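You operate a simulated robot arm through the tools that you are given. There is no shell and no other tool.

The job below is to be done with a simulated two-armed robot. You get a single attempt, and the scene is never put back.

## Task
Zero the rail level on rail one, check it end for end, then put it back.
Fine: the bed is locked out, look first and leave it so; hold the level and turn its wing screw till the bubble is between the lines; lift it, turn it round, lay it on the rail again and look. Set down upright: rail level.
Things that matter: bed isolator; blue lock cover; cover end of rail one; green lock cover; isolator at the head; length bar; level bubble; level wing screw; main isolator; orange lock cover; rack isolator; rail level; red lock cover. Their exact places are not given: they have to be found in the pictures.

Only the result counts: the job must be done as asked and must still hold three seconds after the hand-in. Knocking over, shifting, dropping, spilling or breaking anything else fails it.

## Robot
Two 7-joint arms with two-finger parallel grippers on one trunk, on a base that moves. Base frame: it is fixed to the floor where the robot stands at the start and does not move with it; the origin is under the middle of the robot, x ahead of it, y to its left, z up. Readings come in mm, degrees, newtons and seconds.
The left shoulder is at the start at [60, 143, 926], the right one opposite. With the tool pointing down near the work surface each hand reaches from about 320 to 740 mm from the robot's upright axis, wherever it stands, measured 20 degrees to its own side. Places, roughly: bed isolator [1700, -3000, 800]; blue lock cover [1750, -3000, 750]; cover end of rail one [500, -700, 900]; green lock cover [250, -8500, 1000]; isolator at the head [300, -8200, 900]; length bar [-1750, 2000, 1000]; level bubble [600, -100, 1000]; level wing screw [500, -100, 1000]; main isolator [3200, -6700, 1000]; orange lock cover [-2000, -4250, 1000]; rack isolator [-2000, -4200, 1000]; red lock cover [3250, -6500, 1000]. Payload 1.57 kg a hand.
Tool frame (each hand has its own): the origin (TCP) lies between the finger pads and is the grasp point; the fingertips stand 30 mm ahead of it; z points along the fingers, y is the line along which they close. Largest opening 110 mm; finger width 24, thickness 12; the body of the gripper, 48 by 112 mm, starts 78 mm behind the TCP.
Orientation is told as [roll, pitch, yaw] about the base's x, y, z axes, in that order, counted from this pose: with the fingers straight down and closing along the base's y, the tool's x points along the base's -x, its y along +y and its z along -z.

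## Interface
- The arms move only by the tool drive_tool. It takes "left_targets", "right_targets" or both (then of equal length, played together; a hand with none holds still); each is a list of rows, each an object of numbers (a shift or turn left out is 0, a gripper value left out holds the last): "fingers": the closure, from 0 (fully open) to 1 (shut); "dx", "dy", "dz": the shift along the tool's x, y, z in units of 40 mm (1.0 is 40 mm); "wx", "wy", "wz": the turn, a rotation vector about the tool's x, y, z in units of 8 degrees (1.0 is 8 degrees). In form: [{"fingers": .., "dx": .., "dy": .., "dz": .., "wx": .., "wy": .., "wz": ..}, ...]. A call has 1 to 20 rows; each row shifts and turns the commanded pose from where the row before left it, along the tool's axes as they then stand. A call with a number of a shift or a turn outside -1 to 1 is refused whole. Rows are played at 5 a second. More than 50 mm and 8.6 degrees between two rows, or a gripper value outside its range, and nothing of the call is played. A pose out of reach is approached as far as the arm can. The call stops where the force on the tool passes 40 N (or 10 N more than at its start, if that is more) or the arm is blocked; 0.2 s more then pass. The fingers move at their own pace (about 45 mm/s each) and stop on an object; they squeeze with about 43 N. The grip force told is the motor's: it shows also when the fingers shut on nothing. Time passes only in rows, and 0.2 s behind the last, so rows that do not move let the fingers close. The reply holds the time, the measured pose of the TCP, the force on the tool along the base axes, the opening and the grip force, in the units named above and with some noise, with the torque about the TCP (base axes, N m) and any sound that the robot's microphone picked up.
- Cameras (640 x 400 px; columns grow to the right, rows downward): "scene" is now at [34, -46.2, 1537.9]; the picture's right is [-0.58, -0.81, 0.00], its down [-0.61, 0.44, -0.66] and it looks along [0.54, -0.39, -0.75] (base axes); focal length 265 px, centre (320, 200). "left" rides on the left gripper at [70, -16, -141] in its tool frame; the picture's right is [0.23, 0.97, 0.00], its down [-0.86, 0.20, -0.48] and it looks along [-0.47, 0.11, 0.88] (tool axes); focal length 222 px, centre (320, 200). "right" rides on the right gripper at [70, 16, -141] in its tool frame; the picture's right is [-0.23, 0.97, 0.00], its down [-0.86, -0.20, -0.48] and it looks along [-0.47, -0.11, 0.88] (tool axes); focal length 222 px, centre (320, 200).
- snapshot(camera): a new picture of that camera. It takes no simulated time.
- move_column(by): slides the trunk up (or, below 0, down) by that many mm; the arms and the scene camera ride with it, the base frame stays. It gives what a move gives, with no picture.
- roll_base(legs): drives the robot by 1 to 6 legs, each [ahead, left, turn to the left] in mm, mm and degrees, along the robot's own axes; the way and the turn of a leg run together, so that a leg with both is an arc; at most 1500 mm and 180 degrees a leg. The arms and the cameras ride along, it lands a little off, and it stops where it bumps. It gives what a move gives.
- head_to(pan, tilt): turns the head with the scene camera to pan (to the left, within 86 degrees either way) and tilt (down, from -29 to 69), counted from straight ahead of the robot. It gives what a move gives.
- pixel_to_xyz(camera, pixels): for up to 12 pixels [column, row] of the newest picture of that camera ("zoom" is the newest enlarged one), the place [x, y, z] in the base frame of the surface seen there, good to about 3 mm. It takes no simulated time.
- zoom(camera, box): a new picture of the part [left, top, right, bottom] of that camera's present view, enlarged. It takes no simulated time.
- hand_in(): hands the job in; it is judged then, once.

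Leave the grippers open and the arms clear of the work at the hand-in unless told otherwise.

The tools are called after "Request:" as a command line: name --argument value ..., lists and objects as JSON in quotes. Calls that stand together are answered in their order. drive_tool: Moves the arms, as the interface text tells. Its arguments: {"type":"object","properties":{"left_targets":{"type":"array","items":{"type":"object","properties":{"fingers":{"type":"number"},"dx":{"type":"number"},"dy":{"type":"number"},"dz":{"type":"number"},"wx":{"type":"number"},"wy":{"type":"number"},"wz":{"type":"number"}}}},"right_targets":{"type":"array","items":{"type":"object","properties":{"fingers":{"type":"number"},"dx":{"type":"number"},"dy":{"type":"number"},"dz":{"type":"number"},"wx":{"type":"number"},"wy":{"type":"number"},"wz":{"type":"number"}}}}},"required":[]} The other tools are called the same way: move_column (by) moves the trunk up or down; roll_base (legs) drives the base; head_to (pan, tilt) turns the head that bears the scene camera; snapshot (camera) takes a picture; pixel_to_xyz (camera, pixels) gives the place of the surface under pixels of a picture; zoom (camera, box) takes an enlarged picture of a part of a camera's view; hand_in () hands the job in.

At the start:

```text
time_s: 0.0
left_ee_pos: [460.8, -40.0, 999.3]
left_orientation: [0.1, 0.1, 0.0]
left_force: [-0.6, 0.3, -0.3]
left_wrist_torque: [-0.01, 0.01, -0.02]
left_width: 109.8
left_finger_force: 0.1
right_ee_pos: [291.8, -358.6, 1000.8]
right_orientation: [0.0, 0.0, -0.1]
right_force: [1.3, -0.7, 0.6]
right_wrist_torque: [0.0, 0.0, -0.02]
right_width: 110.0
right_finger_force: 0.1
trunk travel left (down, up): [-525.0, 65.0]
robot x, y, heading: [2.8, -5.5, -0.1]
head pan, tilt (commanded): [-35.7, 48.3]
```

scene: 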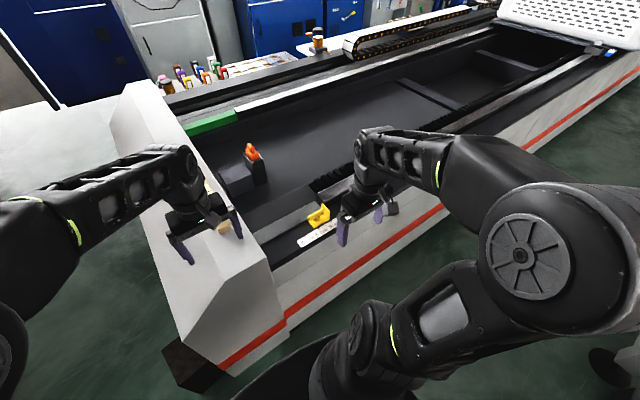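
right: 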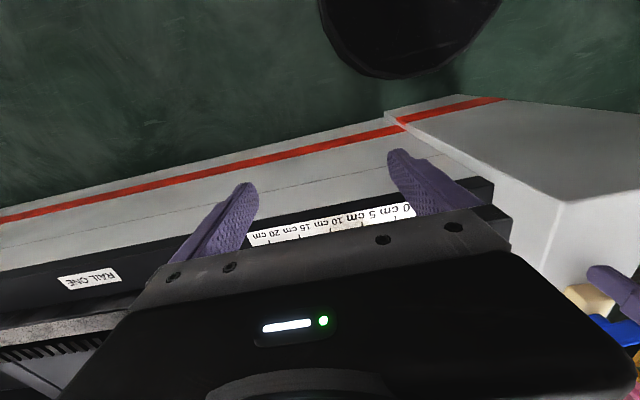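
left: 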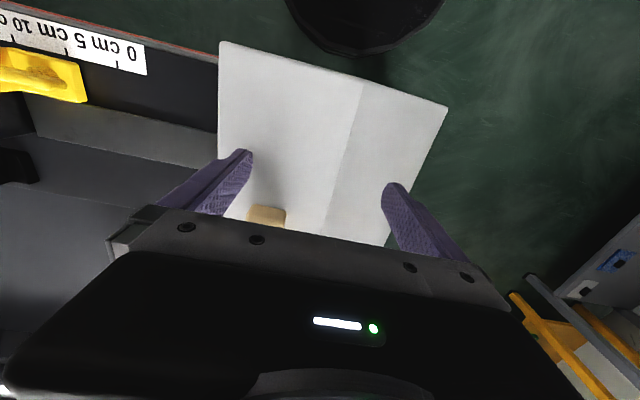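

I begin by looking at the present scene view more closely, before moving anything.

Request:
snapshot --camera "scene"

Request:
zoom --camera "scene" --box '[140, 60, 420, 260]'

Request:
zoom --camera "left" --box '[0, 0, 320, 200]'

```text
taken
```

scene: 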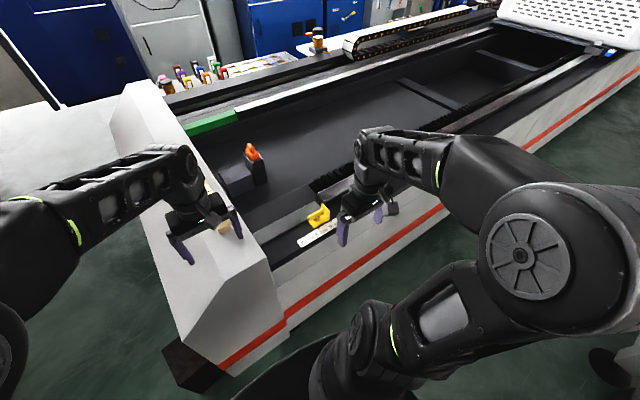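

```text
2.00 times, centred on (280, 160) of scene
```

zoom: 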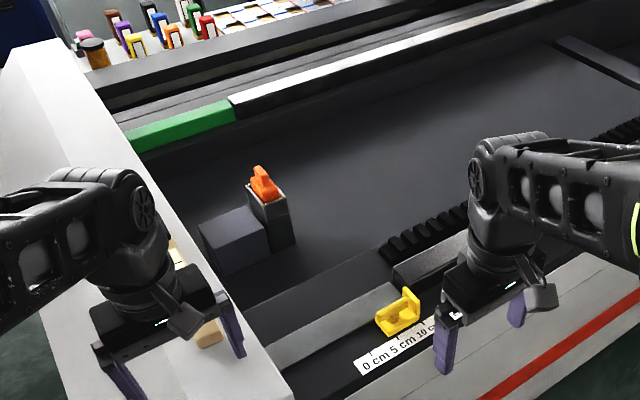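

```text
2.00 times, centred on (160, 100) of left
```

zoom: 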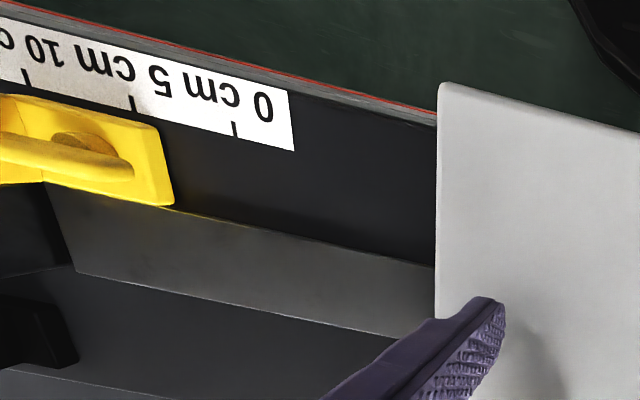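

The left hand hangs over the white end housing, with something tan and blue beneath it. I measure several surface points: the tan thing (222,228), the yellow thing (318,215), the orange thing (253,152), the green bar (210,122), the white housing and the rail.

Request:
pixel_to_xyz --camera "scene" --pixels '[[224, 228], [318, 215], [253, 152], [210, 122], [245, 265], [300, 238], [180, 250], [250, 170], [160, 150], [330, 180], [300, 110], [317, 40]]'

Request:
zoom --camera "right" --box '[480, 200, 640, 400]'

Request:
zoom --camera "scene" --box '[160, 160, 280, 280]'

```text
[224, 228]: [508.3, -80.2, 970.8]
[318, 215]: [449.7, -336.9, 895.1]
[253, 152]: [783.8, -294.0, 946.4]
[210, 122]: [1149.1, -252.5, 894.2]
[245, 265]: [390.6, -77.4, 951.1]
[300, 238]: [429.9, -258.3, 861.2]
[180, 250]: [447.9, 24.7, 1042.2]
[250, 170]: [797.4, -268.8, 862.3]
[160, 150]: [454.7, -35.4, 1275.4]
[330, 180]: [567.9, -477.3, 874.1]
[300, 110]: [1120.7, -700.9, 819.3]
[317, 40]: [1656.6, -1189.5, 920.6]
```

```text
2.00 times, centred on (560, 300) of right
```

zoom: 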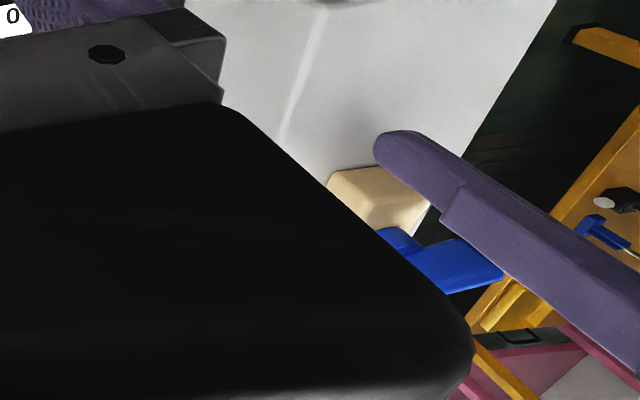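

```text
3.33 times, centred on (220, 220) of scene
```

zoom: 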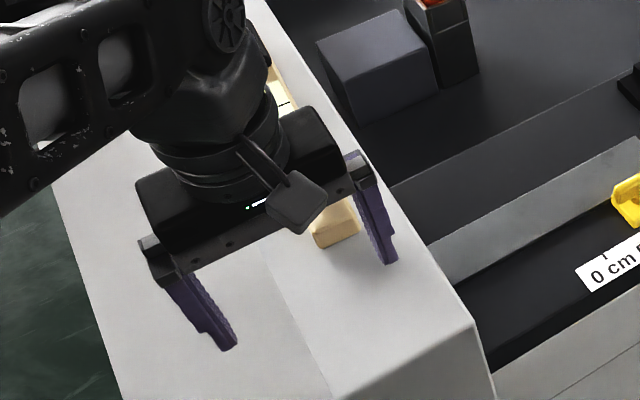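

The tan bar looks like the level, lying on the white end housing. I raise the left hand 80 mm and shift it to the left and back so I can see what lies underneath.

Request:
drive_tool --left_targets '[{"dz": -1}, {"dz": -1}, {"dz": -1}, {"dy": 1}, {"dy": 1}, {"dy": 1}, {"dy": 1}, {"dy": 1}, {"dy": 1}, {"dy": 1}]'

Request:
snapshot --camera "scene"

```text
time_s: 2.2
left_ee_pos: [456.5, 241.7, 1087.5]
left_orientation: [0.0, 0.0, -0.1]
left_force: [0.5, -0.4, -0.1]
left_wrist_torque: [-0.01, 0.02, -0.03]
left_width: 110.1
left_finger_force: 0.1
left hand out of reach, approached as far as the arm can: row 3
right_ee_pos: [291.1, -357.8, 1000.3]
right_orientation: [0.0, 0.0, -0.1]
right_force: [0.4, -0.1, -0.5]
right_wrist_torque: [-0.03, 0.01, 0.01]
right_width: 109.9
right_finger_force: 0.0
trunk travel left (down, up): [-525.0, 65.0]
robot x, y, heading: [0.1, -0.4, 0.2]
head pan, tilt (commanded): [-35.7, 48.3]
```

```text
taken
```

scene: 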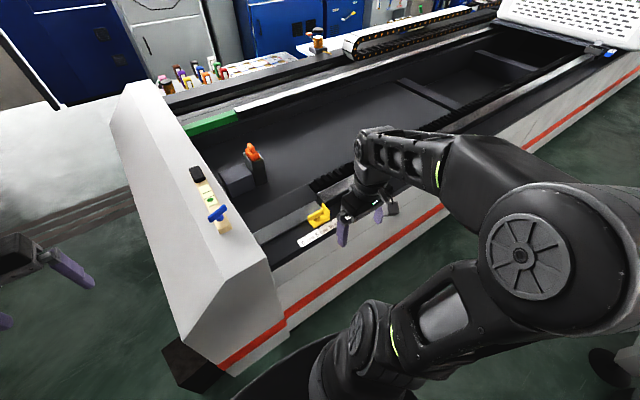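

Now the level is visible: a tan bar with a green vial, a blue wing screw at (216,213) and a black part at its far end. I zoom in.

Request:
zoom --camera "scene" --box '[176, 155, 256, 245]'

Request:
pixel_to_xyz --camera "zoom" --pixels '[[320, 200], [200, 100], [290, 300], [360, 330]]'

Request:
pixel_to_xyz --camera "scene" --pixels '[[196, 172], [204, 184], [209, 198], [216, 213], [223, 230], [226, 228], [200, 178], [230, 240], [235, 260], [270, 262], [190, 180], [150, 90]]'

```text
4.44 times, centred on (216, 200) of scene
```

zoom: 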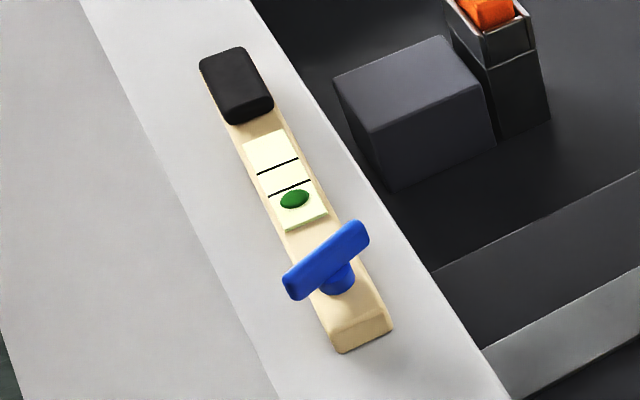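

```text
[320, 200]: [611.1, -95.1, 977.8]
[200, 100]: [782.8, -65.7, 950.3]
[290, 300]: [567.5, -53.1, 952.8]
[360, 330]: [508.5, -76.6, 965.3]
```

```text
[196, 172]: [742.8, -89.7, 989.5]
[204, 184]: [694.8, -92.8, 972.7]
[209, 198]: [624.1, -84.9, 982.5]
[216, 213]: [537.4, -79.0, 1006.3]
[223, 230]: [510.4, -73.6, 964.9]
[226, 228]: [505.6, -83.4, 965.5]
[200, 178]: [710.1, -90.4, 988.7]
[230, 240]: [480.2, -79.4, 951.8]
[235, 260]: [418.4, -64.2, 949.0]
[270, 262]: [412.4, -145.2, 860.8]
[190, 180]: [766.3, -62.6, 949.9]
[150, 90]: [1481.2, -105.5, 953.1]
```

The level lies on the white housing; its bubble sits off the lines toward the wing screw. Before touching it I check the lockout: I turn the head toward the bed isolator around [1700,-3000,800] (pan about -60, tilt 12).

Request:
head_to --pan -60 --tilt 14

Request:
snapshot --camera "scene"

Request:
zoom --camera "scene" --box '[240, 130, 400, 250]'

```text
time_s: 3.2
left_ee_pos: [456.2, 239.8, 1088.4]
left_orientation: [0.1, 0.0, 0.0]
left_force: [-0.3, 0.2, -0.4]
left_wrist_torque: [0.01, 0.01, -0.02]
left_width: 109.9
left_finger_force: 0.0
right_ee_pos: [290.4, -357.1, 999.7]
right_orientation: [0.0, 0.0, 0.1]
right_force: [-0.8, 0.0, 0.0]
right_wrist_torque: [0.02, -0.02, 0.01]
right_width: 110.1
right_finger_force: 0.0
trunk travel left (down, up): [-525.0, 65.0]
robot x, y, heading: [2.6, -0.6, -0.0]
head pan, tilt (commanded): [-60.0, 14.0]
```

```text
taken
```

scene: 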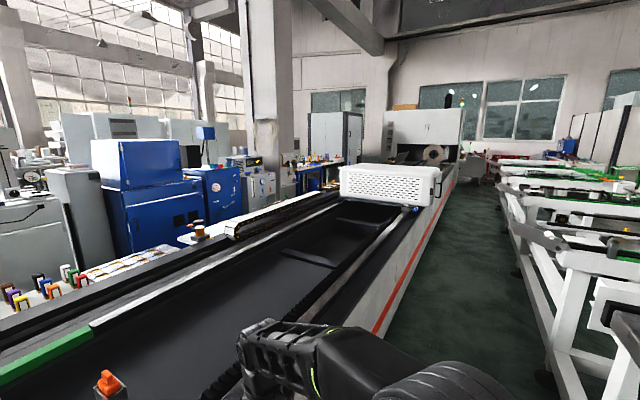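

```text
3.33 times, centred on (320, 190) of scene
```

zoom: 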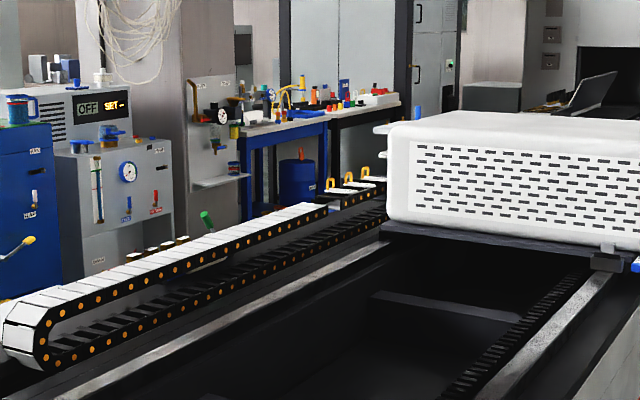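

I see a large machine bed with a moving carriage. I look for the isolators: I measure some zoom pixels — green thing (205,220), red lever (155,195), blue (126,205), yellow loops (350,175), carriage.

Request:
pixel_to_xyz --camera "zoom" --pixels '[[205, 220], [155, 195], [126, 205], [350, 175], [420, 150], [35, 200], [80, 75], [120, 100], [235, 165], [610, 260], [416, 110], [634, 265]]'

Request:
zoom --camera "scene" --box '[230, 140, 310, 190]'

Request:
zoom --camera "scene" --box '[370, 90, 480, 230]'

```text
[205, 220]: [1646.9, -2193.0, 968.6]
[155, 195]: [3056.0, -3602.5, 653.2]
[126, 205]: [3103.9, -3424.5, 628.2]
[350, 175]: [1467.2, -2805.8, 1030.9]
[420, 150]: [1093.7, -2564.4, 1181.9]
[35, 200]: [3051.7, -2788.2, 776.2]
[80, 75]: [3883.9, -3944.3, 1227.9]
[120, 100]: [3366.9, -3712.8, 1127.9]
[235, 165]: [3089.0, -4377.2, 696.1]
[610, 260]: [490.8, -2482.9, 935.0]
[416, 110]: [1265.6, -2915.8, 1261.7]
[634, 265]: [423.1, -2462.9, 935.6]
```

```text
8.00 times, centred on (270, 165) of scene
```

zoom: 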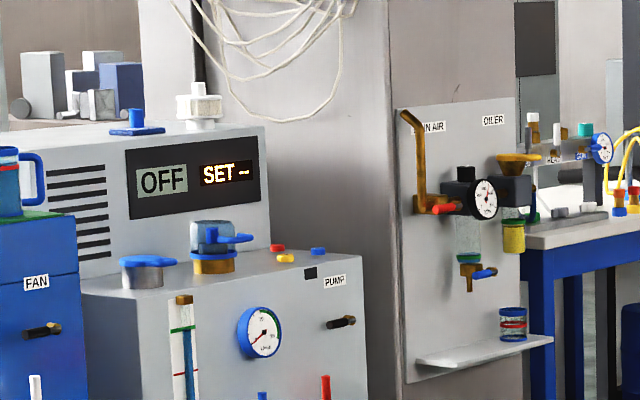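

```text
2.86 times, centred on (425, 160) of scene
```

zoom: 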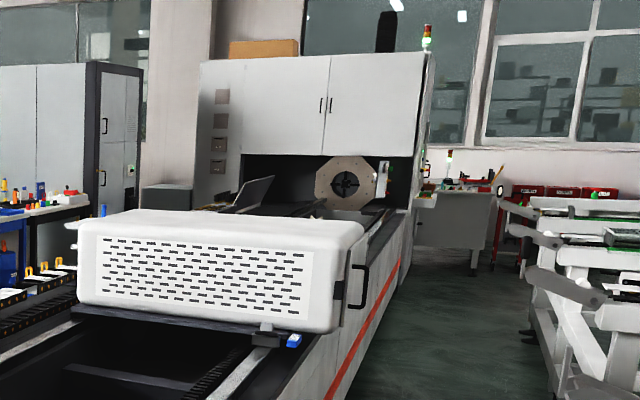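

The bed isolator place is hidden behind the cable chain at about (320,192) from here. I survey the surroundings by turning the head to plan a way to see it.

Request:
head_to --pan -20 --tilt 14

Request:
snapshot --camera "scene"

Request:
head_to --pan 40 --tilt 20

Request:
snapshot --camera "scene"

Request:
head_to --pan -86 --tilt 14

Request:
snapshot --camera "scene"

```text
time_s: 4.3
left_ee_pos: [458.0, 240.3, 1088.0]
left_orientation: [0.0, -0.1, 0.0]
left_force: [0.2, 0.2, 0.4]
left_wrist_torque: [-0.01, -0.03, -0.03]
left_width: 109.8
left_finger_force: 0.0
right_ee_pos: [292.2, -358.8, 999.3]
right_orientation: [0.0, 0.0, 0.0]
right_force: [0.5, -0.3, 0.2]
right_wrist_torque: [0.02, 0.02, 0.01]
right_width: 110.0
right_finger_force: 0.0
trunk travel left (down, up): [-525.0, 65.0]
robot x, y, heading: [-1.2, -3.9, -0.0]
head pan, tilt (commanded): [-20.0, 14.0]
```

```text
taken
```

scene: 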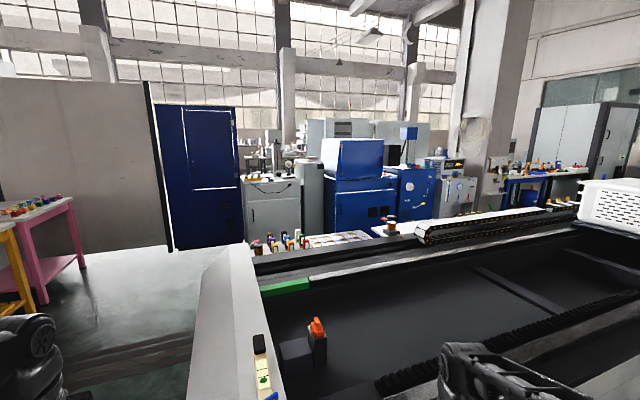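

```text
time_s: 5.6
left_ee_pos: [455.9, 241.8, 1087.6]
left_orientation: [0.0, 0.0, 0.0]
left_force: [-0.6, -0.6, 0.7]
left_wrist_torque: [0.0, 0.03, -0.01]
left_width: 110.1
left_finger_force: 0.1
right_ee_pos: [291.6, -356.8, 1000.4]
right_orientation: [0.0, 0.0, 0.1]
right_force: [-0.9, -0.3, -0.6]
right_wrist_torque: [0.02, -0.02, -0.01]
right_width: 110.0
right_finger_force: 0.1
trunk travel left (down, up): [-525.0, 65.0]
robot x, y, heading: [-2.3, 0.1, -0.0]
head pan, tilt (commanded): [40.0, 20.0]
```

```text
taken
```

scene: 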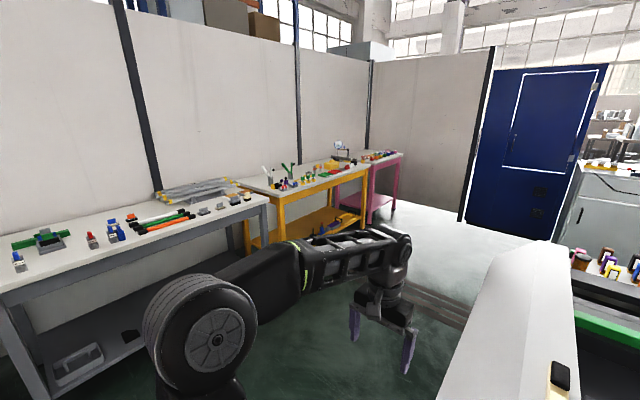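

```text
time_s: 7.6
left_ee_pos: [456.5, 240.1, 1087.1]
left_orientation: [0.0, 0.2, 0.0]
left_force: [-0.8, 0.0, 0.1]
left_wrist_torque: [0.01, 0.03, 0.02]
left_width: 109.7
left_finger_force: 0.0
right_ee_pos: [290.6, -357.8, 999.6]
right_orientation: [0.0, 0.0, 0.0]
right_force: [-0.1, -0.6, 0.2]
right_wrist_torque: [0.03, -0.02, -0.01]
right_width: 109.9
right_finger_force: 0.0
trunk travel left (down, up): [-525.0, 65.0]
robot x, y, heading: [1.8, -2.4, -0.2]
head pan, tilt (commanded): [-85.9, 14.0]
```

```text
taken
```

scene: 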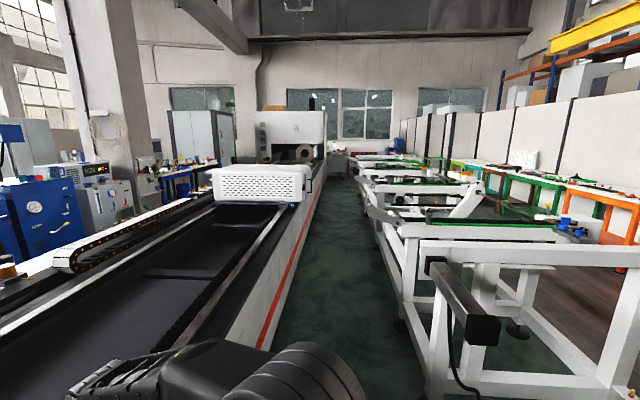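

There is a passage round the left end of the bed. I look back toward it (pan 20, tilt 25) to measure tables, bed end and floor.

Request:
head_to --pan 15 --tilt 25

Request:
snapshot --camera "scene"

```text
time_s: 9.4
left_ee_pos: [457.7, 240.9, 1088.6]
left_orientation: [0.0, 0.0, 0.1]
left_force: [-0.4, 1.5, 0.5]
left_wrist_torque: [0.03, -0.01, -0.01]
left_width: 109.9
left_finger_force: 0.0
right_ee_pos: [290.8, -359.7, 999.6]
right_orientation: [0.0, 0.0, 0.0]
right_force: [0.6, -1.0, 0.4]
right_wrist_torque: [0.0, -0.02, -0.03]
right_width: 110.1
right_finger_force: 0.1
trunk travel left (down, up): [-525.0, 65.0]
robot x, y, heading: [-0.2, 2.5, 0.2]
head pan, tilt (commanded): [15.0, 25.0]
```

```text
taken
```

scene: 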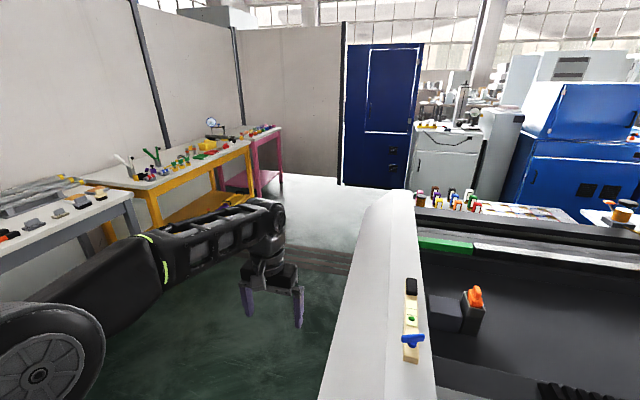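

Measuring the floor and the edges of tables, bed end housing and cabinets.

Request:
pixel_to_xyz --camera "scene" --pixels '[[345, 192], [410, 190], [330, 230], [372, 205], [340, 320], [250, 195], [280, 180], [162, 225], [230, 235], [130, 200], [390, 200], [415, 190]]'

Request:
zoom --camera "scene" --box '[400, 120, 640, 250]'

Request:
pixel_to_xyz --camera "scene" --pixels '[[470, 190], [490, 213], [560, 210], [620, 210], [640, 222], [450, 245], [560, 205], [505, 190], [475, 293], [445, 315], [550, 395], [460, 170]]'

```text
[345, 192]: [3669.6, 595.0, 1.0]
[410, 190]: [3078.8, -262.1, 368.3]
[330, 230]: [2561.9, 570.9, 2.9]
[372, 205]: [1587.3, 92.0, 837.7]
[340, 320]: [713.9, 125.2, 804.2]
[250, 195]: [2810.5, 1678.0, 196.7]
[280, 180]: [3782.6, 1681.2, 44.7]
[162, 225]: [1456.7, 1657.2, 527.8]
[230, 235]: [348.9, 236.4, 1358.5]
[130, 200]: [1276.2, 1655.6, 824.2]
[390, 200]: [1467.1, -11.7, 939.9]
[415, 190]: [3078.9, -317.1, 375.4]
```

```text
2.67 times, centred on (520, 185) of scene
```

zoom: 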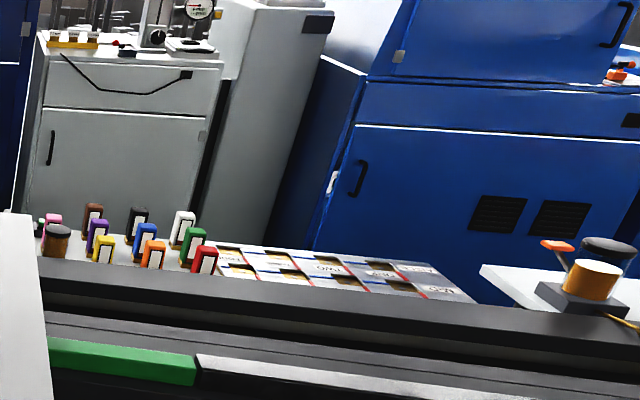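

```text
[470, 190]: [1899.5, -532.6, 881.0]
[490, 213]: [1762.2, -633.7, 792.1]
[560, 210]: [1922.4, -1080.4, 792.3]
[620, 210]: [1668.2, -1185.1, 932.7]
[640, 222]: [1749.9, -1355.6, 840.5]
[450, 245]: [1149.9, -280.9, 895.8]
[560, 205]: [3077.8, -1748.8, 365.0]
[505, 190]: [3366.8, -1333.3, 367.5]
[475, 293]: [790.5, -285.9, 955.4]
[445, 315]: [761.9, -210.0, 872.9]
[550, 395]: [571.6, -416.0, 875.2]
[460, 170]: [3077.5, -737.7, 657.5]
```

The passage: bed end at y≈130, tables' front at y≈1655, far cabinets at x≈3080. I drive left 800 mm, then ahead 1500 mm, with the hands staying above everything.

Request:
roll_base --legs '[[0, 800, 0], [1500, 0, 0]]'

Request:
head_to --pan -40 --tilt 18

Request:
snapshot --camera "scene"

```text
time_s: 20.6
left_ee_pos: [1938.8, 1059.4, 1087.4]
left_orientation: [0.0, 0.0, 0.9]
left_force: [-0.3, -0.1, 0.0]
left_wrist_torque: [-0.01, 0.02, 0.01]
left_width: 109.8
left_finger_force: 0.0
right_ee_pos: [1781.6, 458.3, 1000.4]
right_orientation: [0.0, -0.1, 0.9]
right_force: [-0.3, -0.2, 0.0]
right_wrist_torque: [-0.02, -0.01, 0.0]
right_width: 110.0
right_finger_force: 0.1
trunk travel left (down, up): [-525.0, 65.0]
robot x, y, heading: [1483.2, 811.0, 0.9]
head pan, tilt (commanded): [15.0, 25.0]
```

```text
time_s: 21.9
left_ee_pos: [1939.1, 1059.6, 1087.2]
left_orientation: [0.0, 0.0, 1.0]
left_force: [0.3, -0.3, 0.1]
left_wrist_torque: [0.01, 0.04, 0.06]
left_width: 109.6
left_finger_force: 0.1
right_ee_pos: [1782.5, 458.0, 1000.7]
right_orientation: [0.0, 0.1, 1.0]
right_force: [0.9, -0.1, 0.3]
right_wrist_torque: [-0.01, -0.01, 0.01]
right_width: 109.8
right_finger_force: 0.1
trunk travel left (down, up): [-525.0, 65.0]
robot x, y, heading: [1483.6, 812.2, 1.0]
head pan, tilt (commanded): [-40.0, 18.0]
```

```text
taken
```

scene: 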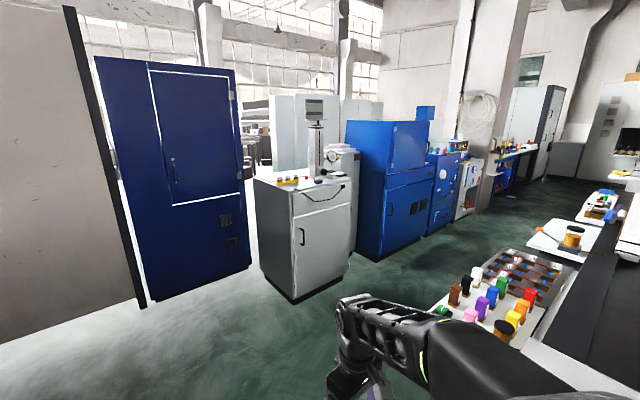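

The aisle on the far side is open. I drive ahead another 1050 mm to line up with it and look down it.

Request:
roll_base --legs '[[1050, 0, 0]]'

Request:
head_to --pan -85 --tilt 15

Request:
snapshot --camera "scene"

```text
time_s: 27.3
left_ee_pos: [2990.9, 1089.1, 1087.8]
left_orientation: [0.1, 0.0, 1.8]
left_force: [-0.2, -0.2, 0.7]
left_wrist_torque: [0.0, 0.03, -0.01]
left_width: 109.9
left_finger_force: 0.0
right_ee_pos: [2842.8, 487.2, 999.8]
right_orientation: [0.0, 0.0, 1.6]
right_force: [0.6, -0.4, -0.9]
right_wrist_torque: [-0.01, 0.0, -0.02]
right_width: 110.0
right_finger_force: 0.1
trunk travel left (down, up): [-525.0, 65.0]
robot x, y, heading: [2540.8, 836.0, 1.5]
head pan, tilt (commanded): [-40.0, 18.0]
```

```text
time_s: 28.4
left_ee_pos: [2991.3, 1090.7, 1088.1]
left_orientation: [0.0, 0.0, 1.7]
left_force: [0.9, -0.1, -0.4]
left_wrist_torque: [0.01, -0.02, -0.01]
left_width: 109.9
left_finger_force: 0.0
right_ee_pos: [2842.0, 485.8, 998.2]
right_orientation: [0.0, 0.0, 1.6]
right_force: [0.6, 1.3, 1.1]
right_wrist_torque: [0.04, 0.01, 0.01]
right_width: 110.0
right_finger_force: 0.1
trunk travel left (down, up): [-525.0, 65.0]
robot x, y, heading: [2540.0, 838.5, 1.8]
head pan, tilt (commanded): [-85.0, 15.0]
```

```text
taken
```

scene: 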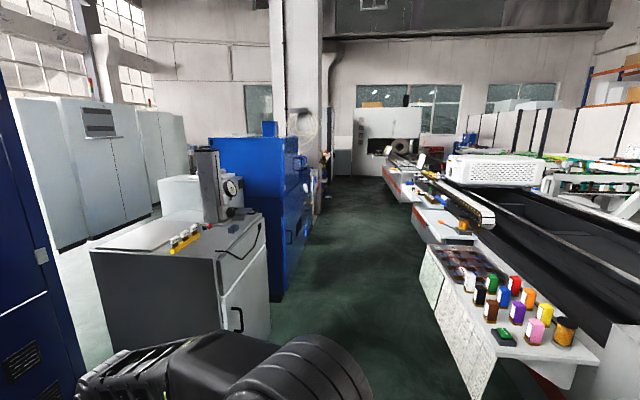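

I see the far side of the bed with shelves. I zoom toward where the bed isolator should be, around (415,190).

Request:
zoom --camera "scene" --box '[380, 140, 500, 250]'

Request:
pixel_to_xyz --camera "zoom" --pixels '[[200, 130], [150, 180], [100, 60], [180, 220], [300, 280], [250, 100], [120, 120], [80, 140]]'

```text
3.64 times, centred on (440, 195) of scene
```

zoom: 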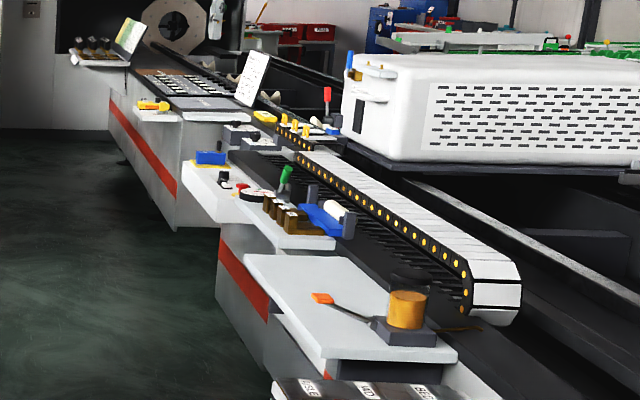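

```text
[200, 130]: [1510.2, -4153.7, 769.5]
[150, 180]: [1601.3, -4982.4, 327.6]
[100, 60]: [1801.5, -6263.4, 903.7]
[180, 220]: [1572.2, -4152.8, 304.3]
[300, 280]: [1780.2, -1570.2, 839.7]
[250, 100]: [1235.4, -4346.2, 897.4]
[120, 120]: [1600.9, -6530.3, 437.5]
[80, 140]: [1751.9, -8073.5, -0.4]
```

There is a shelf with a blue object on yellow at zoom (212,157). I zoom closer there and measure.

Request:
pixel_to_xyz --camera "zoom" --pixels '[[212, 157], [205, 165], [285, 180], [328, 215], [240, 187], [270, 205], [330, 100], [265, 117], [325, 298], [155, 105]]'

Request:
zoom --camera "scene" --box '[405, 170, 455, 210]'

```text
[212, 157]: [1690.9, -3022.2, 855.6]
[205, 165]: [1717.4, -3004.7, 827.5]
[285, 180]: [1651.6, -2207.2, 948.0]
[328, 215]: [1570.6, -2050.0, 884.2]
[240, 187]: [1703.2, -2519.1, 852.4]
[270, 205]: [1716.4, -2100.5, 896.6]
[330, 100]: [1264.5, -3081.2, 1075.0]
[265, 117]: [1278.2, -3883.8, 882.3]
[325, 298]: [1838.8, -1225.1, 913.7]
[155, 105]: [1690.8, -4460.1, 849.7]
```

```text
10.00 times, centred on (430, 190) of scene
```

zoom: 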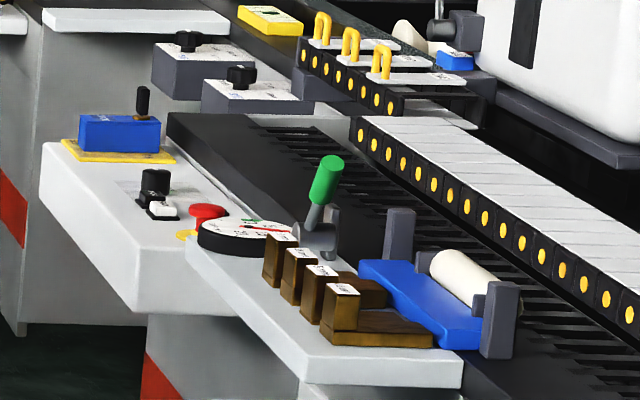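

The blue object on a yellow plate is a lock cover at about [1700,-3010,850], but I want a nearer look. I measure the shelf outer edges and cabinet corners to choose a safe drive down the aisle.

Request:
snapshot --camera "scene"

Request:
pixel_to_xyz --camera "scene" --pixels '[[430, 247], [490, 350], [415, 215], [410, 235], [270, 325], [235, 270], [305, 240], [285, 285], [320, 215], [350, 260], [385, 200], [455, 325]]'

```text
taken
```

scene: 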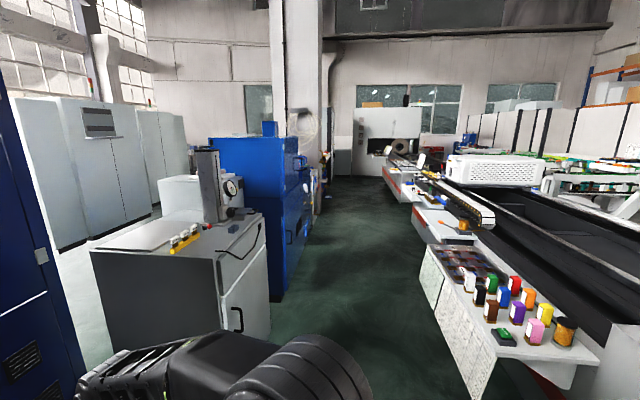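

```text
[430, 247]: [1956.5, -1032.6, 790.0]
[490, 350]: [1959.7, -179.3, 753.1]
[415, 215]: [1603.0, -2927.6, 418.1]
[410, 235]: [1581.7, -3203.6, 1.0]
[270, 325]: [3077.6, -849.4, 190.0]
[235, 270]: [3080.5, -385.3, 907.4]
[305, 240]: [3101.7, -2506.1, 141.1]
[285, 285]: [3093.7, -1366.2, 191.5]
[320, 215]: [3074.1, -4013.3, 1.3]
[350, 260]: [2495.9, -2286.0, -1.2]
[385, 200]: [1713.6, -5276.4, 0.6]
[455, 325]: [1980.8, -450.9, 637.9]
```

The aisle between shelf edge (x≈1980) and cabinets (x≈3078) is about 1.1 m wide. I turn right about 92°, shift a bit to the right and check before going in.

Request:
roll_base --legs '[[0, 0, -91.7], [0, -60, 0]]'

Request:
head_to --pan -15 --tilt 25

Request:
snapshot --camera "scene"

```text
time_s: 33.3
left_ee_pos: [2727.0, 380.2, 1087.0]
left_orientation: [0.1, 0.0, -89.3]
left_force: [0.4, -1.1, -0.2]
left_wrist_torque: [0.01, 0.01, 0.0]
left_width: 109.9
left_finger_force: 0.0
right_ee_pos: [2126.8, 538.8, 1000.3]
right_orientation: [0.1, 0.0, -89.3]
right_force: [0.0, 0.3, 0.2]
right_wrist_torque: [-0.03, -0.01, 0.01]
right_width: 110.2
right_finger_force: 0.0
trunk travel left (down, up): [-525.0, 65.0]
robot x, y, heading: [2486.5, 835.9, -89.3]
head pan, tilt (commanded): [-85.0, 15.0]
```

```text
time_s: 34.7
left_ee_pos: [2728.7, 380.9, 1086.5]
left_orientation: [0.0, 0.0, -89.4]
left_force: [0.0, -0.3, 0.2]
left_wrist_torque: [0.0, -0.02, -0.04]
left_width: 110.3
left_finger_force: 0.1
right_ee_pos: [2127.5, 539.8, 1000.2]
right_orientation: [0.0, 0.0, -89.2]
right_force: [0.0, 0.5, 0.6]
right_wrist_torque: [0.0, -0.01, 0.01]
right_width: 109.8
right_finger_force: 0.1
trunk travel left (down, up): [-525.0, 65.0]
robot x, y, heading: [2483.2, 837.1, -89.4]
head pan, tilt (commanded): [-15.0, 25.0]
```

```text
taken
```

scene: 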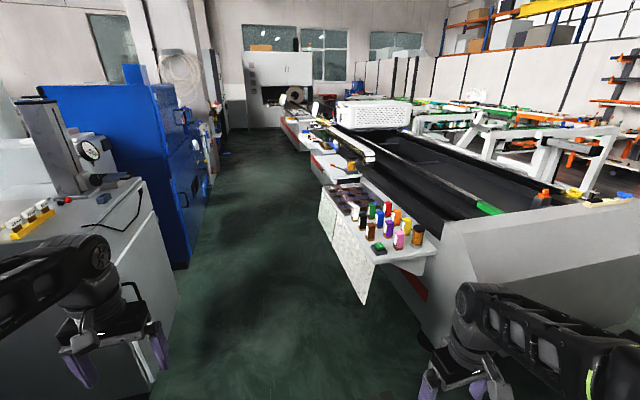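

The way is clear; I tuck both hands inward (left 140 mm to the right, right 120 mm to the left), then drive ahead 1500 and 500 mm down the aisle.

Request:
drive_tool --left_targets '[{"dy": -1}, {"dy": -1}, {"dy": -1}, {"dy": -0.5}]' --right_targets '[{"dy": 1}, {"dy": 1}, {"dy": 1}, {"dy": 0}]'

Request:
roll_base --legs '[[1500, 0, 0], [500, 0, 0]]'

Request:
head_to --pan -25 --tilt 20

Request:
snapshot --camera "scene"

```text
time_s: 35.7
left_ee_pos: [2588.6, 381.2, 1086.8]
left_orientation: [0.0, 0.0, -89.3]
left_force: [-0.2, 0.3, 0.3]
left_wrist_torque: [-0.01, 0.0, -0.02]
left_width: 110.0
left_finger_force: 0.0
right_ee_pos: [2246.6, 539.2, 998.7]
right_orientation: [0.0, -0.1, -89.4]
right_force: [-0.7, 0.9, 0.2]
right_wrist_torque: [0.03, -0.01, -0.01]
right_width: 109.8
right_finger_force: 0.1
trunk travel left (down, up): [-525.0, 65.0]
robot x, y, heading: [2484.3, 832.4, -89.3]
head pan, tilt (commanded): [-15.0, 25.0]
```

```text
time_s: 45.7
left_ee_pos: [2671.5, -1617.5, 1085.4]
left_orientation: [0.1, 0.0, -87.7]
left_force: [-0.2, 0.8, -0.3]
left_wrist_torque: [0.01, -0.02, 0.0]
left_width: 110.2
left_finger_force: 0.1
right_ee_pos: [2324.7, -1466.5, 999.3]
right_orientation: [0.0, 0.1, -87.7]
right_force: [-0.5, -0.2, -0.3]
right_wrist_torque: [0.02, 0.01, 0.02]
right_width: 110.1
right_finger_force: 0.0
trunk travel left (down, up): [-525.0, 65.0]
robot x, y, heading: [2554.2, -1160.9, -87.6]
head pan, tilt (commanded): [-15.0, 25.0]
```

```text
time_s: 46.4
left_ee_pos: [2669.9, -1616.5, 1086.4]
left_orientation: [-0.1, -0.1, -87.8]
left_force: [-0.2, 0.0, -0.3]
left_wrist_torque: [0.01, -0.01, -0.01]
left_width: 109.9
left_finger_force: 0.0
right_ee_pos: [2325.6, -1466.1, 999.6]
right_orientation: [0.0, 0.0, -87.7]
right_force: [0.6, 0.1, -0.7]
right_wrist_torque: [0.04, 0.02, 0.01]
right_width: 109.9
right_finger_force: 0.0
trunk travel left (down, up): [-525.0, 65.0]
robot x, y, heading: [2550.2, -1166.0, -87.7]
head pan, tilt (commanded): [-25.0, 20.0]
```

```text
taken
```

scene: 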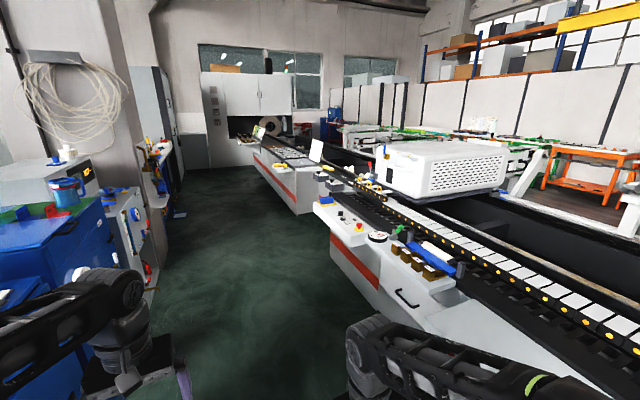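

The blue lock cover is at (325,200). I zoom on it.

Request:
zoom --camera "scene" --box '[300, 180, 364, 220]'

Request:
zoom --camera "scene" --box '[310, 170, 450, 280]'

```text
10.00 times, centred on (332, 200) of scene
```

zoom: 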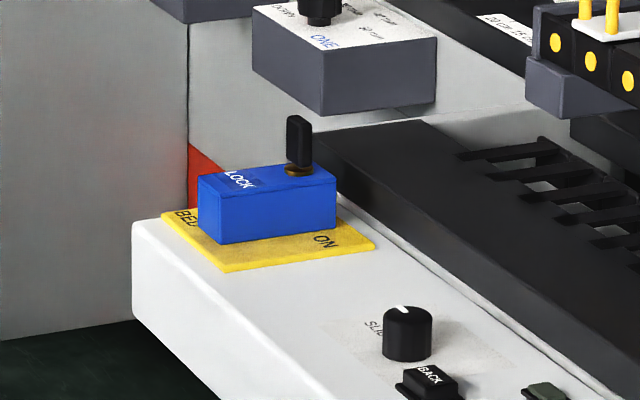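

```text
3.64 times, centred on (380, 225) of scene
```

zoom: 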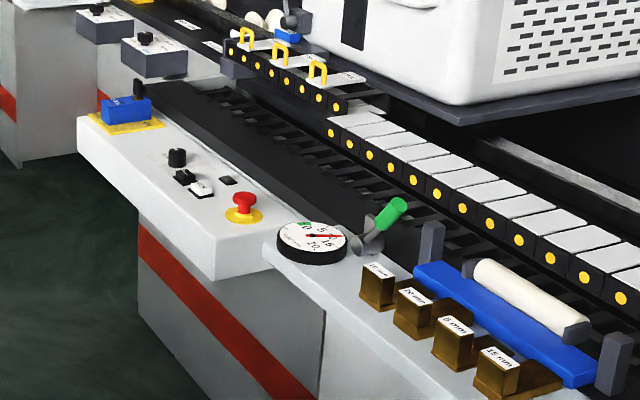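

The blue block reads "LOCK", it sits on a yellow plate with "BED" and "ON". I go 1000 mm nearer (correcting heading by -3°) to read the plate's state properly.

Request:
roll_base --legs '[[0, 0, -4], [1000, 0, 0]]'

Request:
head_to --pan -40 --tilt 30

Request:
snapshot --camera "scene"

```text
time_s: 52.0
left_ee_pos: [2611.4, -2632.8, 1086.6]
left_orientation: [0.0, 0.0, -91.6]
left_force: [0.1, -0.6, 0.7]
left_wrist_torque: [0.03, 0.0, 0.03]
left_width: 109.8
left_finger_force: 0.0
right_ee_pos: [2276.5, -2458.6, 1000.0]
right_orientation: [0.1, 0.0, -91.5]
right_force: [0.0, -1.2, -0.1]
right_wrist_torque: [0.01, 0.01, -0.01]
right_width: 110.0
right_finger_force: 0.0
trunk travel left (down, up): [-525.0, 65.0]
robot x, y, heading: [2523.3, -2172.9, -91.6]
head pan, tilt (commanded): [-25.0, 20.0]
```

```text
time_s: 52.8
left_ee_pos: [2612.1, -2632.4, 1086.5]
left_orientation: [0.0, 0.0, -91.6]
left_force: [-0.8, -0.1, -0.5]
left_wrist_torque: [-0.01, 0.01, 0.02]
left_width: 110.2
left_finger_force: 0.0
right_ee_pos: [2277.4, -2457.8, 999.1]
right_orientation: [0.0, 0.0, -91.6]
right_force: [-0.7, 0.8, 0.6]
right_wrist_torque: [0.0, 0.02, -0.01]
right_width: 110.0
right_finger_force: 0.1
trunk travel left (down, up): [-525.0, 65.0]
robot x, y, heading: [2522.1, -2175.4, -91.5]
head pan, tilt (commanded): [-40.0, 30.0]
```

```text
taken
```

scene: 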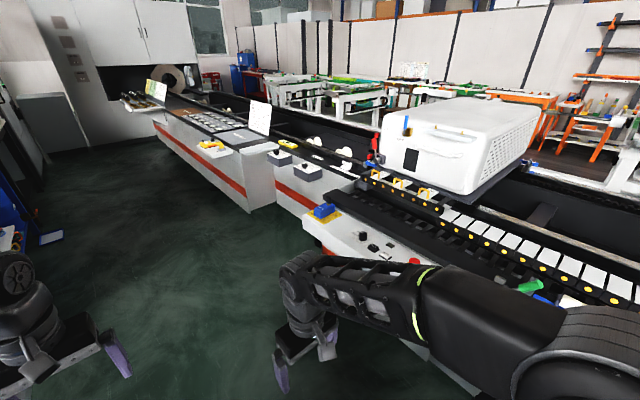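

The cover is at (325,211). I zoom in strongly.

Request:
zoom --camera "scene" --box '[300, 192, 356, 227]'

Request:
zoom --camera "scene" --box '[250, 130, 410, 230]'

```text
11.43 times, centred on (328, 210) of scene
```

zoom: 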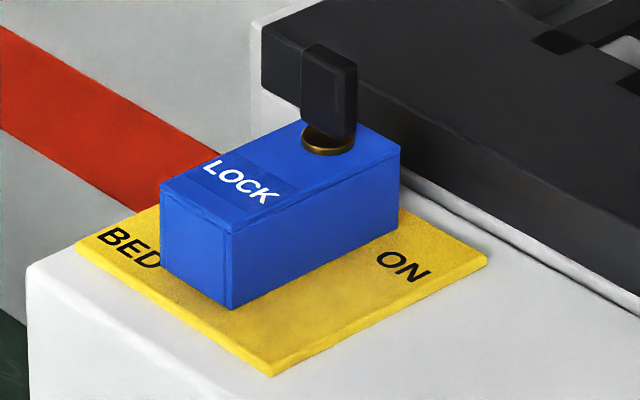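

```text
4.00 times, centred on (330, 180) of scene
```

zoom: 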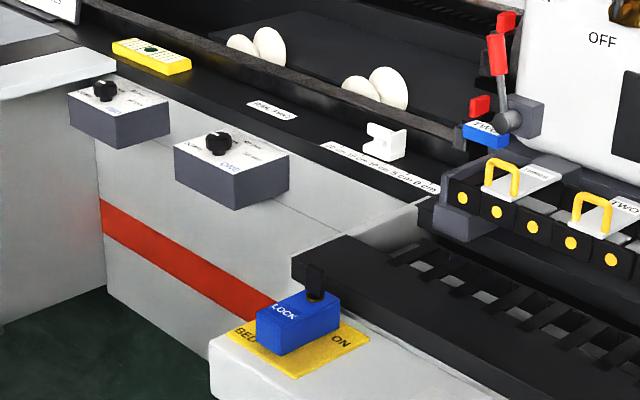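

The bed isolator is locked out: the blue "LOCK" block covers the switch with only the "ON" mark showing uncovered. I leave it as it is. Now I back out the way I came, in steps.

Request:
roll_base --legs '[[-1200, -40, 0]]'

```text
time_s: 58.9
left_ee_pos: [2604.5, -1444.3, 1087.3]
left_orientation: [0.0, 0.0, -91.7]
left_force: [-0.7, 0.1, 0.1]
left_wrist_torque: [0.01, -0.04, 0.01]
left_width: 109.9
left_finger_force: 0.0
right_ee_pos: [2270.2, -1270.3, 999.2]
right_orientation: [-0.1, 0.0, -91.7]
right_force: [0.4, -0.2, -0.8]
right_wrist_torque: [-0.03, 0.03, 0.0]
right_width: 110.2
right_finger_force: 0.0
trunk travel left (down, up): [-525.0, 65.0]
robot x, y, heading: [2519.1, -985.4, -91.8]
head pan, tilt (commanded): [-40.0, 30.0]
```

Position good (x≈2519). I continue backing 1500 and 320 mm with a small correction.

Request:
roll_base --legs '[[-1500, -40, 1], [-320, 0, 0]]'

```text
refused: leg 1 is longer than a leg can be; nothing moved
```

The leg with the sideways part was too long; I split it.

Request:
roll_base --legs '[[-1000, -30, 1], [-820, 0, 0]]'

```text
time_s: 68.1
left_ee_pos: [2612.7, 389.3, 1086.9]
left_orientation: [0.0, 0.0, -90.1]
left_force: [0.4, 0.3, 0.2]
left_wrist_torque: [-0.04, 0.0, 0.02]
left_width: 110.2
left_finger_force: 0.0
right_ee_pos: [2273.3, 553.5, 998.0]
right_orientation: [0.0, -0.1, -89.9]
right_force: [0.5, 0.3, 0.6]
right_wrist_torque: [-0.03, -0.01, 0.01]
right_width: 110.1
right_finger_force: 0.0
trunk travel left (down, up): [-525.0, 65.0]
robot x, y, heading: [2512.2, 848.0, -90.0]
head pan, tilt (commanded): [-40.0, 30.0]
```

I turn left 90° and drive straight back along the path I came.

Request:
roll_base --legs '[[0, 0, 90], [-1400, 0, 0]]'

```text
time_s: 78.8
left_ee_pos: [1571.5, 956.4, 1086.8]
left_orientation: [0.1, -0.1, -1.1]
left_force: [-1.1, 0.0, -0.3]
left_wrist_torque: [0.04, 0.02, 0.04]
left_width: 110.0
left_finger_force: 0.0
right_ee_pos: [1403.4, 620.0, 999.6]
right_orientation: [0.1, 0.1, -1.1]
right_force: [0.1, -0.3, -0.3]
right_wrist_torque: [0.01, -0.03, 0.02]
right_width: 109.8
right_finger_force: 0.0
trunk travel left (down, up): [-525.0, 65.0]
robot x, y, heading: [1115.5, 861.7, -1.0]
head pan, tilt (commanded): [-40.0, 30.0]
```

Request:
roll_base --legs '[[-1115, -20, 1]]'

Request:
head_to --pan -55 --tilt 35

Request:
snapshot --camera "scene"

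```text
time_s: 84.6
left_ee_pos: [435.9, 955.0, 1086.8]
left_orientation: [0.0, 0.0, 0.0]
left_force: [-0.2, 0.3, 0.9]
left_wrist_torque: [0.0, -0.01, 0.05]
left_width: 109.8
left_finger_force: 0.1
right_ee_pos: [271.7, 615.7, 999.8]
right_orientation: [0.0, 0.0, 0.0]
right_force: [-0.1, 0.6, -0.4]
right_wrist_torque: [-0.01, -0.02, 0.01]
right_width: 110.1
right_finger_force: 0.0
trunk travel left (down, up): [-525.0, 65.0]
robot x, y, heading: [-23.0, 850.1, -0.1]
head pan, tilt (commanded): [-40.0, 30.0]
```

```text
time_s: 85.4
left_ee_pos: [436.8, 955.8, 1087.8]
left_orientation: [0.0, 0.0, 0.0]
left_force: [-0.3, 0.1, -0.7]
left_wrist_torque: [0.0, -0.02, -0.02]
left_width: 109.9
left_finger_force: 0.1
right_ee_pos: [271.0, 615.1, 999.4]
right_orientation: [0.0, -0.1, 0.1]
right_force: [1.0, 0.8, -0.9]
right_wrist_torque: [0.01, 0.0, 0.0]
right_width: 110.2
right_finger_force: 0.0
trunk travel left (down, up): [-525.0, 65.0]
robot x, y, heading: [-24.9, 850.0, 0.1]
head pan, tilt (commanded): [-55.0, 35.0]
```

```text
taken
```

scene: 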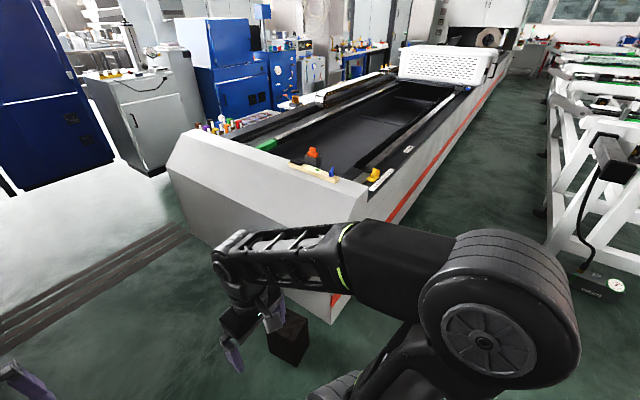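

I zoom on rail one and the level from here.

Request:
zoom --camera "scene" --box '[280, 130, 440, 220]'

Request:
pixel_to_xyz --camera "scene" --pixels '[[310, 168], [333, 180], [375, 175], [383, 178], [410, 148], [420, 140], [345, 205], [360, 190], [440, 120], [400, 160], [600, 290], [575, 275]]'

```text
4.00 times, centred on (360, 175) of scene
```

zoom: 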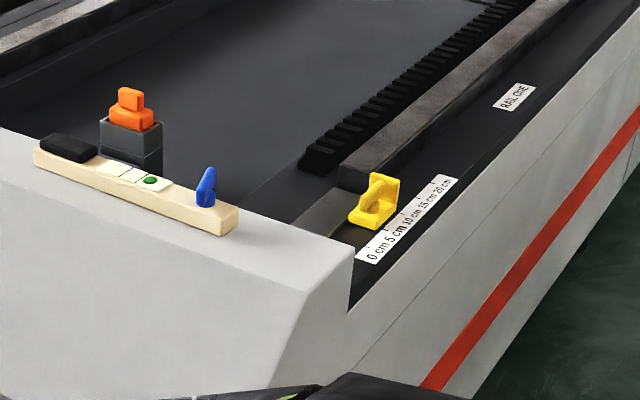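

```text
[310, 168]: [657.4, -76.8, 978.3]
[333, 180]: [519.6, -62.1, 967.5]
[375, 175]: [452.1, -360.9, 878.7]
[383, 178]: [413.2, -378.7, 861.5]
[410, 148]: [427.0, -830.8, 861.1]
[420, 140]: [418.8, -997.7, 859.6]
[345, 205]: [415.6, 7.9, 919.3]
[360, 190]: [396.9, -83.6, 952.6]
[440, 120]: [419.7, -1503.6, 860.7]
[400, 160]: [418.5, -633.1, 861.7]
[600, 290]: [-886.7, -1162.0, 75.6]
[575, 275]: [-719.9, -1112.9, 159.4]
```

Rail one is the lighter bar beginning near the yellow stop at y≈-400, beside the ruler. I drive right 1050 mm to stand about [0,-200], at the same x where I passed before.

Request:
roll_base --legs '[[0, -1050, 0]]'

Request:
head_to --pan -30 --tilt 50

Request:
snapshot --camera "scene"

```text
time_s: 90.8
left_ee_pos: [435.2, -99.7, 1087.4]
left_orientation: [0.0, 0.0, -0.2]
left_force: [-0.1, 0.0, -0.3]
left_wrist_torque: [-0.02, 0.01, 0.02]
left_width: 110.0
left_finger_force: 0.1
right_ee_pos: [270.2, -438.8, 1000.3]
right_orientation: [0.1, 0.0, -0.2]
right_force: [0.3, -0.2, -1.3]
right_wrist_torque: [-0.01, 0.01, 0.02]
right_width: 110.2
right_finger_force: 0.2
trunk travel left (down, up): [-525.0, 65.0]
robot x, y, heading: [-20.3, -201.2, -0.2]
head pan, tilt (commanded): [-55.0, 35.0]
```

```text
time_s: 91.7
left_ee_pos: [435.2, -99.9, 1087.2]
left_orientation: [0.0, 0.1, -0.3]
left_force: [-0.8, 0.3, -0.1]
left_wrist_torque: [-0.01, -0.04, -0.01]
left_width: 110.1
left_finger_force: 0.1
right_ee_pos: [269.8, -438.0, 1000.2]
right_orientation: [0.0, 0.0, -0.2]
right_force: [-0.8, 0.1, 0.3]
right_wrist_torque: [0.01, -0.02, 0.0]
right_width: 109.8
right_finger_force: 0.1
trunk travel left (down, up): [-525.0, 65.0]
robot x, y, heading: [-22.4, -199.5, -0.2]
head pan, tilt (commanded): [-30.0, 50.0]
```

```text
taken
```

scene: 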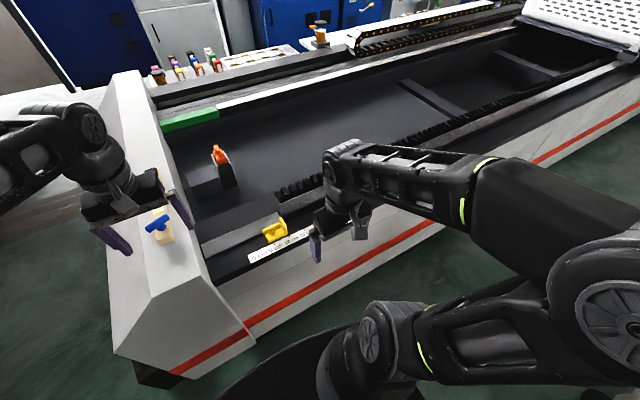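

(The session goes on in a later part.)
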